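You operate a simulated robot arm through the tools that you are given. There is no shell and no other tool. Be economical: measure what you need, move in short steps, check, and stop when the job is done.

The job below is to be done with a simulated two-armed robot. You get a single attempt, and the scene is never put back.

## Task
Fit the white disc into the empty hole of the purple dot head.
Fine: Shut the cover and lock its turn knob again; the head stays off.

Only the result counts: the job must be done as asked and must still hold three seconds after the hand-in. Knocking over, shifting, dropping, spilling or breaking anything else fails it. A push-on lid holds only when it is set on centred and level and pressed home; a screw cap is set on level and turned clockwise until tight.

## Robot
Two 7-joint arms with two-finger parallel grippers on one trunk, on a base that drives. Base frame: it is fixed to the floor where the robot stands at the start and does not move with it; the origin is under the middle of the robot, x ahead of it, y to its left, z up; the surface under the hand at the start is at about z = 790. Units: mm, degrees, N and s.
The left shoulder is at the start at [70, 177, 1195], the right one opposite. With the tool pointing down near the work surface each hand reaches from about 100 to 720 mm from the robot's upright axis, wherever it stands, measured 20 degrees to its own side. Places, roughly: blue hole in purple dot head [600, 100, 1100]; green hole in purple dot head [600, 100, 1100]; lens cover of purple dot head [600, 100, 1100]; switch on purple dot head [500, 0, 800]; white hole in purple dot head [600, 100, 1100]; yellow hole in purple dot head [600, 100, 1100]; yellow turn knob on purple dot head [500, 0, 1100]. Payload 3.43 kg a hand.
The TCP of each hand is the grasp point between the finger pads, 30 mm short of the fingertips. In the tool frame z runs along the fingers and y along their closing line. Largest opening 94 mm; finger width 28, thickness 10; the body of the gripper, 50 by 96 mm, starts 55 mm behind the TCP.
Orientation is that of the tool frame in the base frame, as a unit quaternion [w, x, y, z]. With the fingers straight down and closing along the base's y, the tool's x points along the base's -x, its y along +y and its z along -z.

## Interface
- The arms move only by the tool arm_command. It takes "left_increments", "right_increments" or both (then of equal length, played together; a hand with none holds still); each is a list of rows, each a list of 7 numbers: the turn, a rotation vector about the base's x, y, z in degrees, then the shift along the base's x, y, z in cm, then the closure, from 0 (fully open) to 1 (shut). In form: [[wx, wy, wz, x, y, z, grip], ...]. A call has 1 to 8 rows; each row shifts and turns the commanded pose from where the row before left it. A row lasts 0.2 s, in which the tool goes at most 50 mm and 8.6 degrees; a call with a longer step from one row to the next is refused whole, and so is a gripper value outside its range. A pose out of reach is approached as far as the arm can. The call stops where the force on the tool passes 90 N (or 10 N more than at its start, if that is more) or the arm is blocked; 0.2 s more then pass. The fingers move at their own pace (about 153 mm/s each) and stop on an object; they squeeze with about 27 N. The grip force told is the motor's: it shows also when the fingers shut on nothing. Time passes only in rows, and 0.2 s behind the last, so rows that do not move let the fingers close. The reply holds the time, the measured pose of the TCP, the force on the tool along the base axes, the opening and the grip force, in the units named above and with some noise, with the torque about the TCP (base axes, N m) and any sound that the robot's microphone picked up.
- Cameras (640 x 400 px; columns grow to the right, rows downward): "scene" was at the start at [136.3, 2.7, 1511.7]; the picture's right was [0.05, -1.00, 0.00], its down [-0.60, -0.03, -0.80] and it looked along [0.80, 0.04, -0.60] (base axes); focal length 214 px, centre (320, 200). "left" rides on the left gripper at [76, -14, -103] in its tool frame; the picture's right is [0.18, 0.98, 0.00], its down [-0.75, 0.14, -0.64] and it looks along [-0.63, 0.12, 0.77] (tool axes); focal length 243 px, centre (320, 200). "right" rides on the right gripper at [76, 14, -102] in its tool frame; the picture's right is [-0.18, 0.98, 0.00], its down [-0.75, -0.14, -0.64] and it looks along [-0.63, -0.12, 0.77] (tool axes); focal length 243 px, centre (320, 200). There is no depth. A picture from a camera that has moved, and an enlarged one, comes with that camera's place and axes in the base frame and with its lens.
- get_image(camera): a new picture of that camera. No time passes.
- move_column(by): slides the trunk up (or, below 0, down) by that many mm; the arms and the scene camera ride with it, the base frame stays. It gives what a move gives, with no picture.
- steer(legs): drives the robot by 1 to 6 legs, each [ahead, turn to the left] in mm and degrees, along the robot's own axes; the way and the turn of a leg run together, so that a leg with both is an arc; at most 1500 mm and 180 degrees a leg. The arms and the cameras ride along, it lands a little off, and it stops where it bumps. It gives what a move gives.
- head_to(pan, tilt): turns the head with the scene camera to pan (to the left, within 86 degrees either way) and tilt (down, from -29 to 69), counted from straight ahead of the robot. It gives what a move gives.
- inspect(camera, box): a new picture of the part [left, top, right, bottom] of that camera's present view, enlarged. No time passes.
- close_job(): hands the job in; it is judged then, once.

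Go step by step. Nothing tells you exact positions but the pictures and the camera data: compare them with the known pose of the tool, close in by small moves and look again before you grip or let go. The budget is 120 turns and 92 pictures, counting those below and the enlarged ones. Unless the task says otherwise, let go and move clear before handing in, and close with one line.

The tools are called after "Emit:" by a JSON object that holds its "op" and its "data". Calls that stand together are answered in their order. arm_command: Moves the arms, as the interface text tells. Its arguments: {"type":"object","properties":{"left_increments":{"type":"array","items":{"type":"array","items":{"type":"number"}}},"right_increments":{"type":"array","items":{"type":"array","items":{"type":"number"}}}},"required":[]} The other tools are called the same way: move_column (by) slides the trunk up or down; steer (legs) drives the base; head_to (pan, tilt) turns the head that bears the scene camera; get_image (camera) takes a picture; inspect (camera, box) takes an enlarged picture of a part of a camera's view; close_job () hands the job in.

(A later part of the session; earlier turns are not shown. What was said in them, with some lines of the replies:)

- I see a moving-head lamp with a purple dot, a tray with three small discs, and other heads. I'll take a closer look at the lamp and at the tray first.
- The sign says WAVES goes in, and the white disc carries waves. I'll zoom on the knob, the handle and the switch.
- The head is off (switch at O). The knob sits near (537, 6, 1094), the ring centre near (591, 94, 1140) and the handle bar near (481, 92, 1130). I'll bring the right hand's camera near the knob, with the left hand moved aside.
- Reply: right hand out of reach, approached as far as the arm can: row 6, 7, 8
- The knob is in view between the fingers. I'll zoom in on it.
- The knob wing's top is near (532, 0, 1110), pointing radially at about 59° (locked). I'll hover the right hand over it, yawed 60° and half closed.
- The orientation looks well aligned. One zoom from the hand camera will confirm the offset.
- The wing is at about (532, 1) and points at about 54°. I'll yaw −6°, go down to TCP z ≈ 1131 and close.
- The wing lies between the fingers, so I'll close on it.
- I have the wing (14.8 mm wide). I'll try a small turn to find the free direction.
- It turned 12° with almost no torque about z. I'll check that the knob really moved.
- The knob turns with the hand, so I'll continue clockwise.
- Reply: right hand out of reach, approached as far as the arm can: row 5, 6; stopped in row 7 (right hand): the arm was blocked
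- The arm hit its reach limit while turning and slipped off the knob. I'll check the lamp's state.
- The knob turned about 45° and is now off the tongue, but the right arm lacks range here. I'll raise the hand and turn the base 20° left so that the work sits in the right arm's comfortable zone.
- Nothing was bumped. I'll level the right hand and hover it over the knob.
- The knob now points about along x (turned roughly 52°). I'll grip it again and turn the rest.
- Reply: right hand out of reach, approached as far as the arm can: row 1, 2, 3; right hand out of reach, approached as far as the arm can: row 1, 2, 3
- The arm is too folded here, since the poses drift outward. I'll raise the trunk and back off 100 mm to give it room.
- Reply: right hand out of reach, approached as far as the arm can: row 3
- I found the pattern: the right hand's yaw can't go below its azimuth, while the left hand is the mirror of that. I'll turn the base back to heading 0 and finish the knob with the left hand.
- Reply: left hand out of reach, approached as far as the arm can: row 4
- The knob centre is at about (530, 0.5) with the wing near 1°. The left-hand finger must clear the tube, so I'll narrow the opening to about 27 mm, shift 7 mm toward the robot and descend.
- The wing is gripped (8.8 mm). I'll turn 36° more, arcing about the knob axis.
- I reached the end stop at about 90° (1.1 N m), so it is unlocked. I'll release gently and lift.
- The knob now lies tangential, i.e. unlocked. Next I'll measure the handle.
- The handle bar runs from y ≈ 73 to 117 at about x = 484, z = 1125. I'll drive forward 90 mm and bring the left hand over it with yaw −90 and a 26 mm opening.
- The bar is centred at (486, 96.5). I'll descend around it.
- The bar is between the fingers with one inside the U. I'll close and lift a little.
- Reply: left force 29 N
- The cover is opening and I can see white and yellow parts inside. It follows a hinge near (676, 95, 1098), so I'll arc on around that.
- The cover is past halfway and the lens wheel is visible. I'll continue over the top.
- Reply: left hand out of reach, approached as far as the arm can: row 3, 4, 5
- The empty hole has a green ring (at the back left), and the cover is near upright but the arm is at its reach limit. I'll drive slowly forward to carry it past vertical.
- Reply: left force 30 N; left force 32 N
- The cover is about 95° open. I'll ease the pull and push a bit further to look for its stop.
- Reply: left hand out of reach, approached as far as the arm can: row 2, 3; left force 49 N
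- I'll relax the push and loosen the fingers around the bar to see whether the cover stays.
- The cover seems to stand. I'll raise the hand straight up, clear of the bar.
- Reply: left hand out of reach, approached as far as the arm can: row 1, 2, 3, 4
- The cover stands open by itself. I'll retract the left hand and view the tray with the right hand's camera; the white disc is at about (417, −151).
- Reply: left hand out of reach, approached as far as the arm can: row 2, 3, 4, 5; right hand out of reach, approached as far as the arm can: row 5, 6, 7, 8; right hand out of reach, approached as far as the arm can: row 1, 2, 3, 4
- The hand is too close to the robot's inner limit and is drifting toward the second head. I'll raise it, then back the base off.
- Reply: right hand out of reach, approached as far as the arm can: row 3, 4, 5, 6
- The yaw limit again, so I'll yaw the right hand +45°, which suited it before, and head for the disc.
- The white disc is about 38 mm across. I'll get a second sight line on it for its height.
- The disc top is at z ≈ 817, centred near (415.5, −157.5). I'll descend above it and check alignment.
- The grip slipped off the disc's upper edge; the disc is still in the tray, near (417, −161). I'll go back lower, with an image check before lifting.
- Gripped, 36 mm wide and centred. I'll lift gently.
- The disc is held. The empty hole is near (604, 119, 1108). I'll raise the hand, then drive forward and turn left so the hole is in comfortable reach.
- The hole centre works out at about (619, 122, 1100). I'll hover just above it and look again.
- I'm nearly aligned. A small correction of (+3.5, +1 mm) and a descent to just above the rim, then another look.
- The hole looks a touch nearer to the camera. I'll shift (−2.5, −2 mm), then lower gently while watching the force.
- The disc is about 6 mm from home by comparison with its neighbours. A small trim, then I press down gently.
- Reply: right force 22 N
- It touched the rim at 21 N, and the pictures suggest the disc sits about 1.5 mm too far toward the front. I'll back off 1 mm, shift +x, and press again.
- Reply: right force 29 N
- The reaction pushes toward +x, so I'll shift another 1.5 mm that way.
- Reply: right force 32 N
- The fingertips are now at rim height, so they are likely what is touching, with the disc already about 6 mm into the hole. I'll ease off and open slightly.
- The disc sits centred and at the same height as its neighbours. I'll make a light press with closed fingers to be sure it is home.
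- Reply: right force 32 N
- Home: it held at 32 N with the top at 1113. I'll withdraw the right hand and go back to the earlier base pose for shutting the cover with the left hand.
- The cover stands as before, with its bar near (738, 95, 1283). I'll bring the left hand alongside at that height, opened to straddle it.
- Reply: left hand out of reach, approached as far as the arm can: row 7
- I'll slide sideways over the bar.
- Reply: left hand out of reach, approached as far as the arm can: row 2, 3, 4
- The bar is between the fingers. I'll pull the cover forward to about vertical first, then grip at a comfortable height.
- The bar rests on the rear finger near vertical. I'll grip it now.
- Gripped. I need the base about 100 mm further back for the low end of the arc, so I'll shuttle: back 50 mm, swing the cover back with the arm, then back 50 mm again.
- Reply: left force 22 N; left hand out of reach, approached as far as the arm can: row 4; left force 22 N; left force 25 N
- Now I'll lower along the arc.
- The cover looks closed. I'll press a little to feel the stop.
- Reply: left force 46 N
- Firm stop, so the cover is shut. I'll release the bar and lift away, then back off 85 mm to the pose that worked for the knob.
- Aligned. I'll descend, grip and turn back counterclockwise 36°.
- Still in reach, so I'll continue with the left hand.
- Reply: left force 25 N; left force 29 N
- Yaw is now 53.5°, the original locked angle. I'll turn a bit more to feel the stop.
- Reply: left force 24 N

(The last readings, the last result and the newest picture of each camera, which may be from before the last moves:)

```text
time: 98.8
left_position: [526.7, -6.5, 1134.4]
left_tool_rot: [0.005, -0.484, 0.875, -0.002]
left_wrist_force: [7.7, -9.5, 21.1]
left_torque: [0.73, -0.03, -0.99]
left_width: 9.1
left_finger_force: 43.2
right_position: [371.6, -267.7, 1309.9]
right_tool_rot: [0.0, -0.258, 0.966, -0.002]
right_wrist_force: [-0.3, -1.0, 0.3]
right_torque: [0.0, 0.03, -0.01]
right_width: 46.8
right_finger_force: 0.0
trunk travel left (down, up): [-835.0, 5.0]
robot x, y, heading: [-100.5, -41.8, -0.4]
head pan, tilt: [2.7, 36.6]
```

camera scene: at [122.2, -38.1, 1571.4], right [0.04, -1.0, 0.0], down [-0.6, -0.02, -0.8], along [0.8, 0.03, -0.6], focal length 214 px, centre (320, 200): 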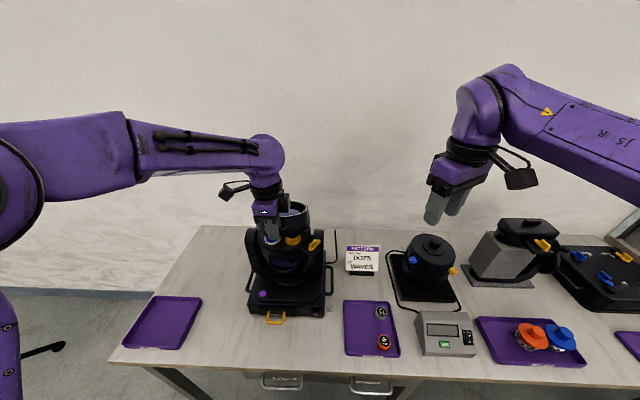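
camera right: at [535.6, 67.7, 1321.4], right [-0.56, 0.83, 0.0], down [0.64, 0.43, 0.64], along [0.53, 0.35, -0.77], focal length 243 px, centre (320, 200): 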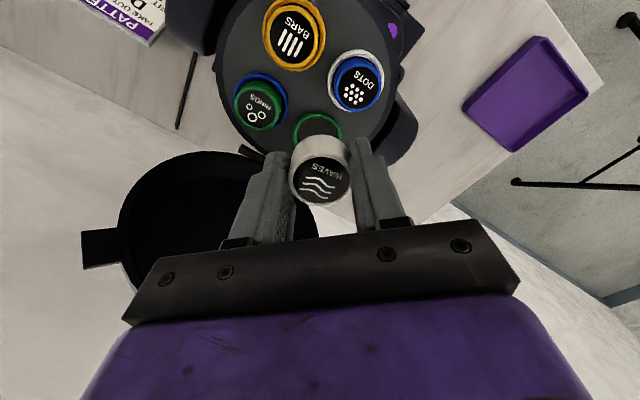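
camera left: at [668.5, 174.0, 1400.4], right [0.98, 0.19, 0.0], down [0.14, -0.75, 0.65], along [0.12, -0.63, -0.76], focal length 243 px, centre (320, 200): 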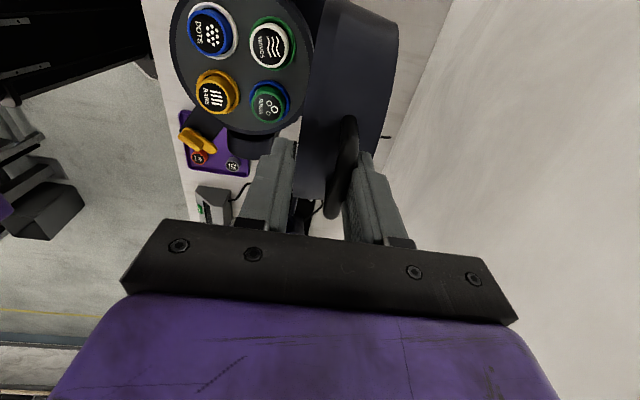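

Stop felt (−1 N m at 58°), so the knob is locked. I'll release, lift and retreat, then check.

Emit:
{"op": "arm_command", "data": {"left_increments": [[0, 0, 0, 0, 0, 0, 0.7], [0, 0, 0, 0, 0, 0, 0.65], [0, 0, 0, 0, 0, 3, 0.65], [0, 0, 0, 0, 0, 4, 0.65], [0, 0, 0, -2, 2, 3, 0.65], [0, 0, 0, -2, 3, 3, 0.65], [0, 0, -5, -2, 3.5, 2, 0.65], [0, 0, -5, -2, 3.5, 2, 0.65]]}}

Emit:
{"op": "arm_command", "data": {"left_increments": [[0, 0, -6, -1, 4, 1, 0.5], [0, 0, -6, -1, 4, 1, 0.5], [0, 0, -6, -1, 4, 1, 0.5], [0, 0, -6, -1, 4, 1, 0.5]]}}

Emit:
{"op": "get_image", "data": {"camera": "scene"}}

Emit:
{"op": "inspect", "data": {"camera": "scene", "box": [245, 190, 345, 300]}}

```text
time: 100.7
left_position: [446.7, 119.4, 1302.5]
left_tool_rot: [0.004, -0.405, 0.914, -0.004]
left_wrist_force: [0.0, 1.0, 0.5]
left_torque: [0.01, 0.01, 0.02]
left_width: 32.8
left_finger_force: 0.0
right_position: [370.0, -262.1, 1311.2]
right_tool_rot: [0.0, -0.257, 0.966, -0.004]
right_wrist_force: [0.4, 0.6, 0.5]
right_torque: [-0.03, 0.0, 0.01]
right_width: 46.9
right_finger_force: 0.1
trunk travel left (down, up): [-835.0, 5.0]
robot x, y, heading: [-103.3, -36.8, -0.2]
head pan, tilt: [2.7, 36.6]
```

```text
time: 101.7
left_position: [409.2, 278.0, 1340.2]
left_tool_rot: [0.002, -0.206, 0.978, -0.005]
left_wrist_force: [-0.9, 0.2, -0.1]
left_torque: [0.01, -0.02, 0.0]
left_width: 47.2
left_finger_force: 0.2
right_position: [372.4, -262.6, 1310.3]
right_tool_rot: [-0.001, -0.257, 0.966, -0.005]
right_wrist_force: [-0.1, 0.3, 0.2]
right_torque: [-0.03, 0.01, -0.02]
right_width: 47.1
right_finger_force: 0.0
trunk travel left (down, up): [-835.0, 5.0]
robot x, y, heading: [-100.6, -35.7, -0.4]
head pan, tilt: [2.7, 36.6]
```

```text
8 pictures are left
camera scene: at [34.0, -33.2, 1571.7], right [0.04, -1.0, 0.0], down [-0.6, -0.03, -0.8], along [0.8, 0.03, -0.6], focal length 214 px, centre (320, 200)
```

scene: 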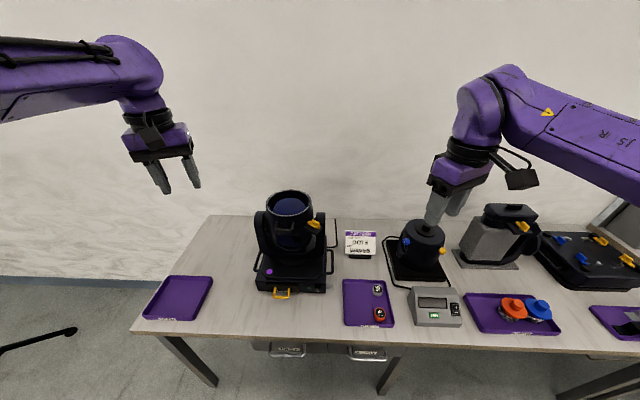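

```text
3.64 times, centred on (295, 245) of scene
camera zoom: at [34.0, -33.2, 1571.7], right [0.04, -1.0, 0.0], down [-0.6, -0.03, -0.8], along [0.8, 0.03, -0.6], focal length 780 px, centre (411, 36)
```

zoom: 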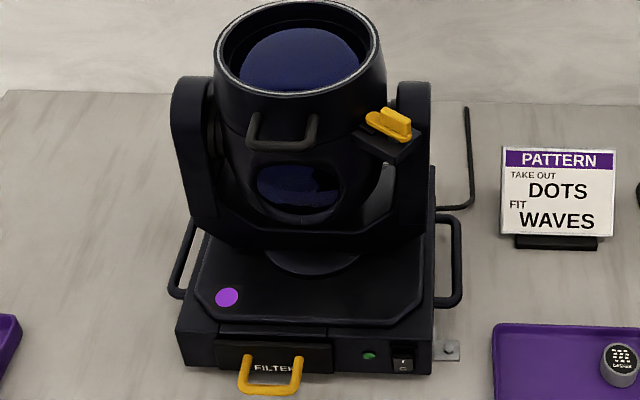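

Emit:
{"op": "inspect", "data": {"camera": "scene", "box": [270, 190, 340, 240]}}

```text
8.00 times, centred on (305, 215) of scene
camera zoom: at [34.0, -33.2, 1571.7], right [0.04, -1.0, 0.0], down [-0.6, -0.03, -0.8], along [0.8, 0.03, -0.6], focal length 1716 px, centre (440, 80)
```

zoom: 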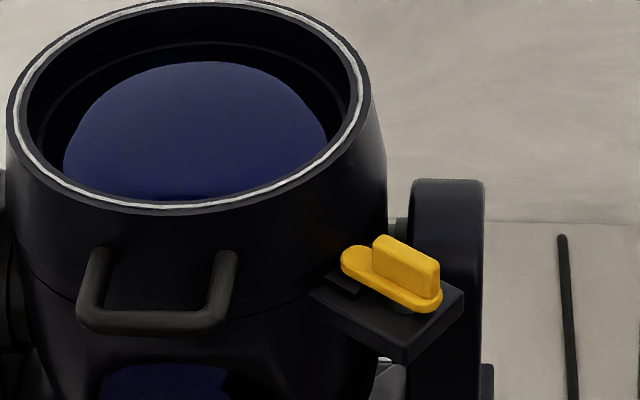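

The cover is flush, the knob's tongue is over the cover's tab as at the start, the head is off, and both hands are clear. I'm handing in.

Emit:
{"op": "close_job", "data": {}}

```text
The job is handed in.
```

The white WAVES disc is in the empty (green-ringed) hole, the cover is shut, the turn knob is locked again and the head stayed off; the job is handed in.
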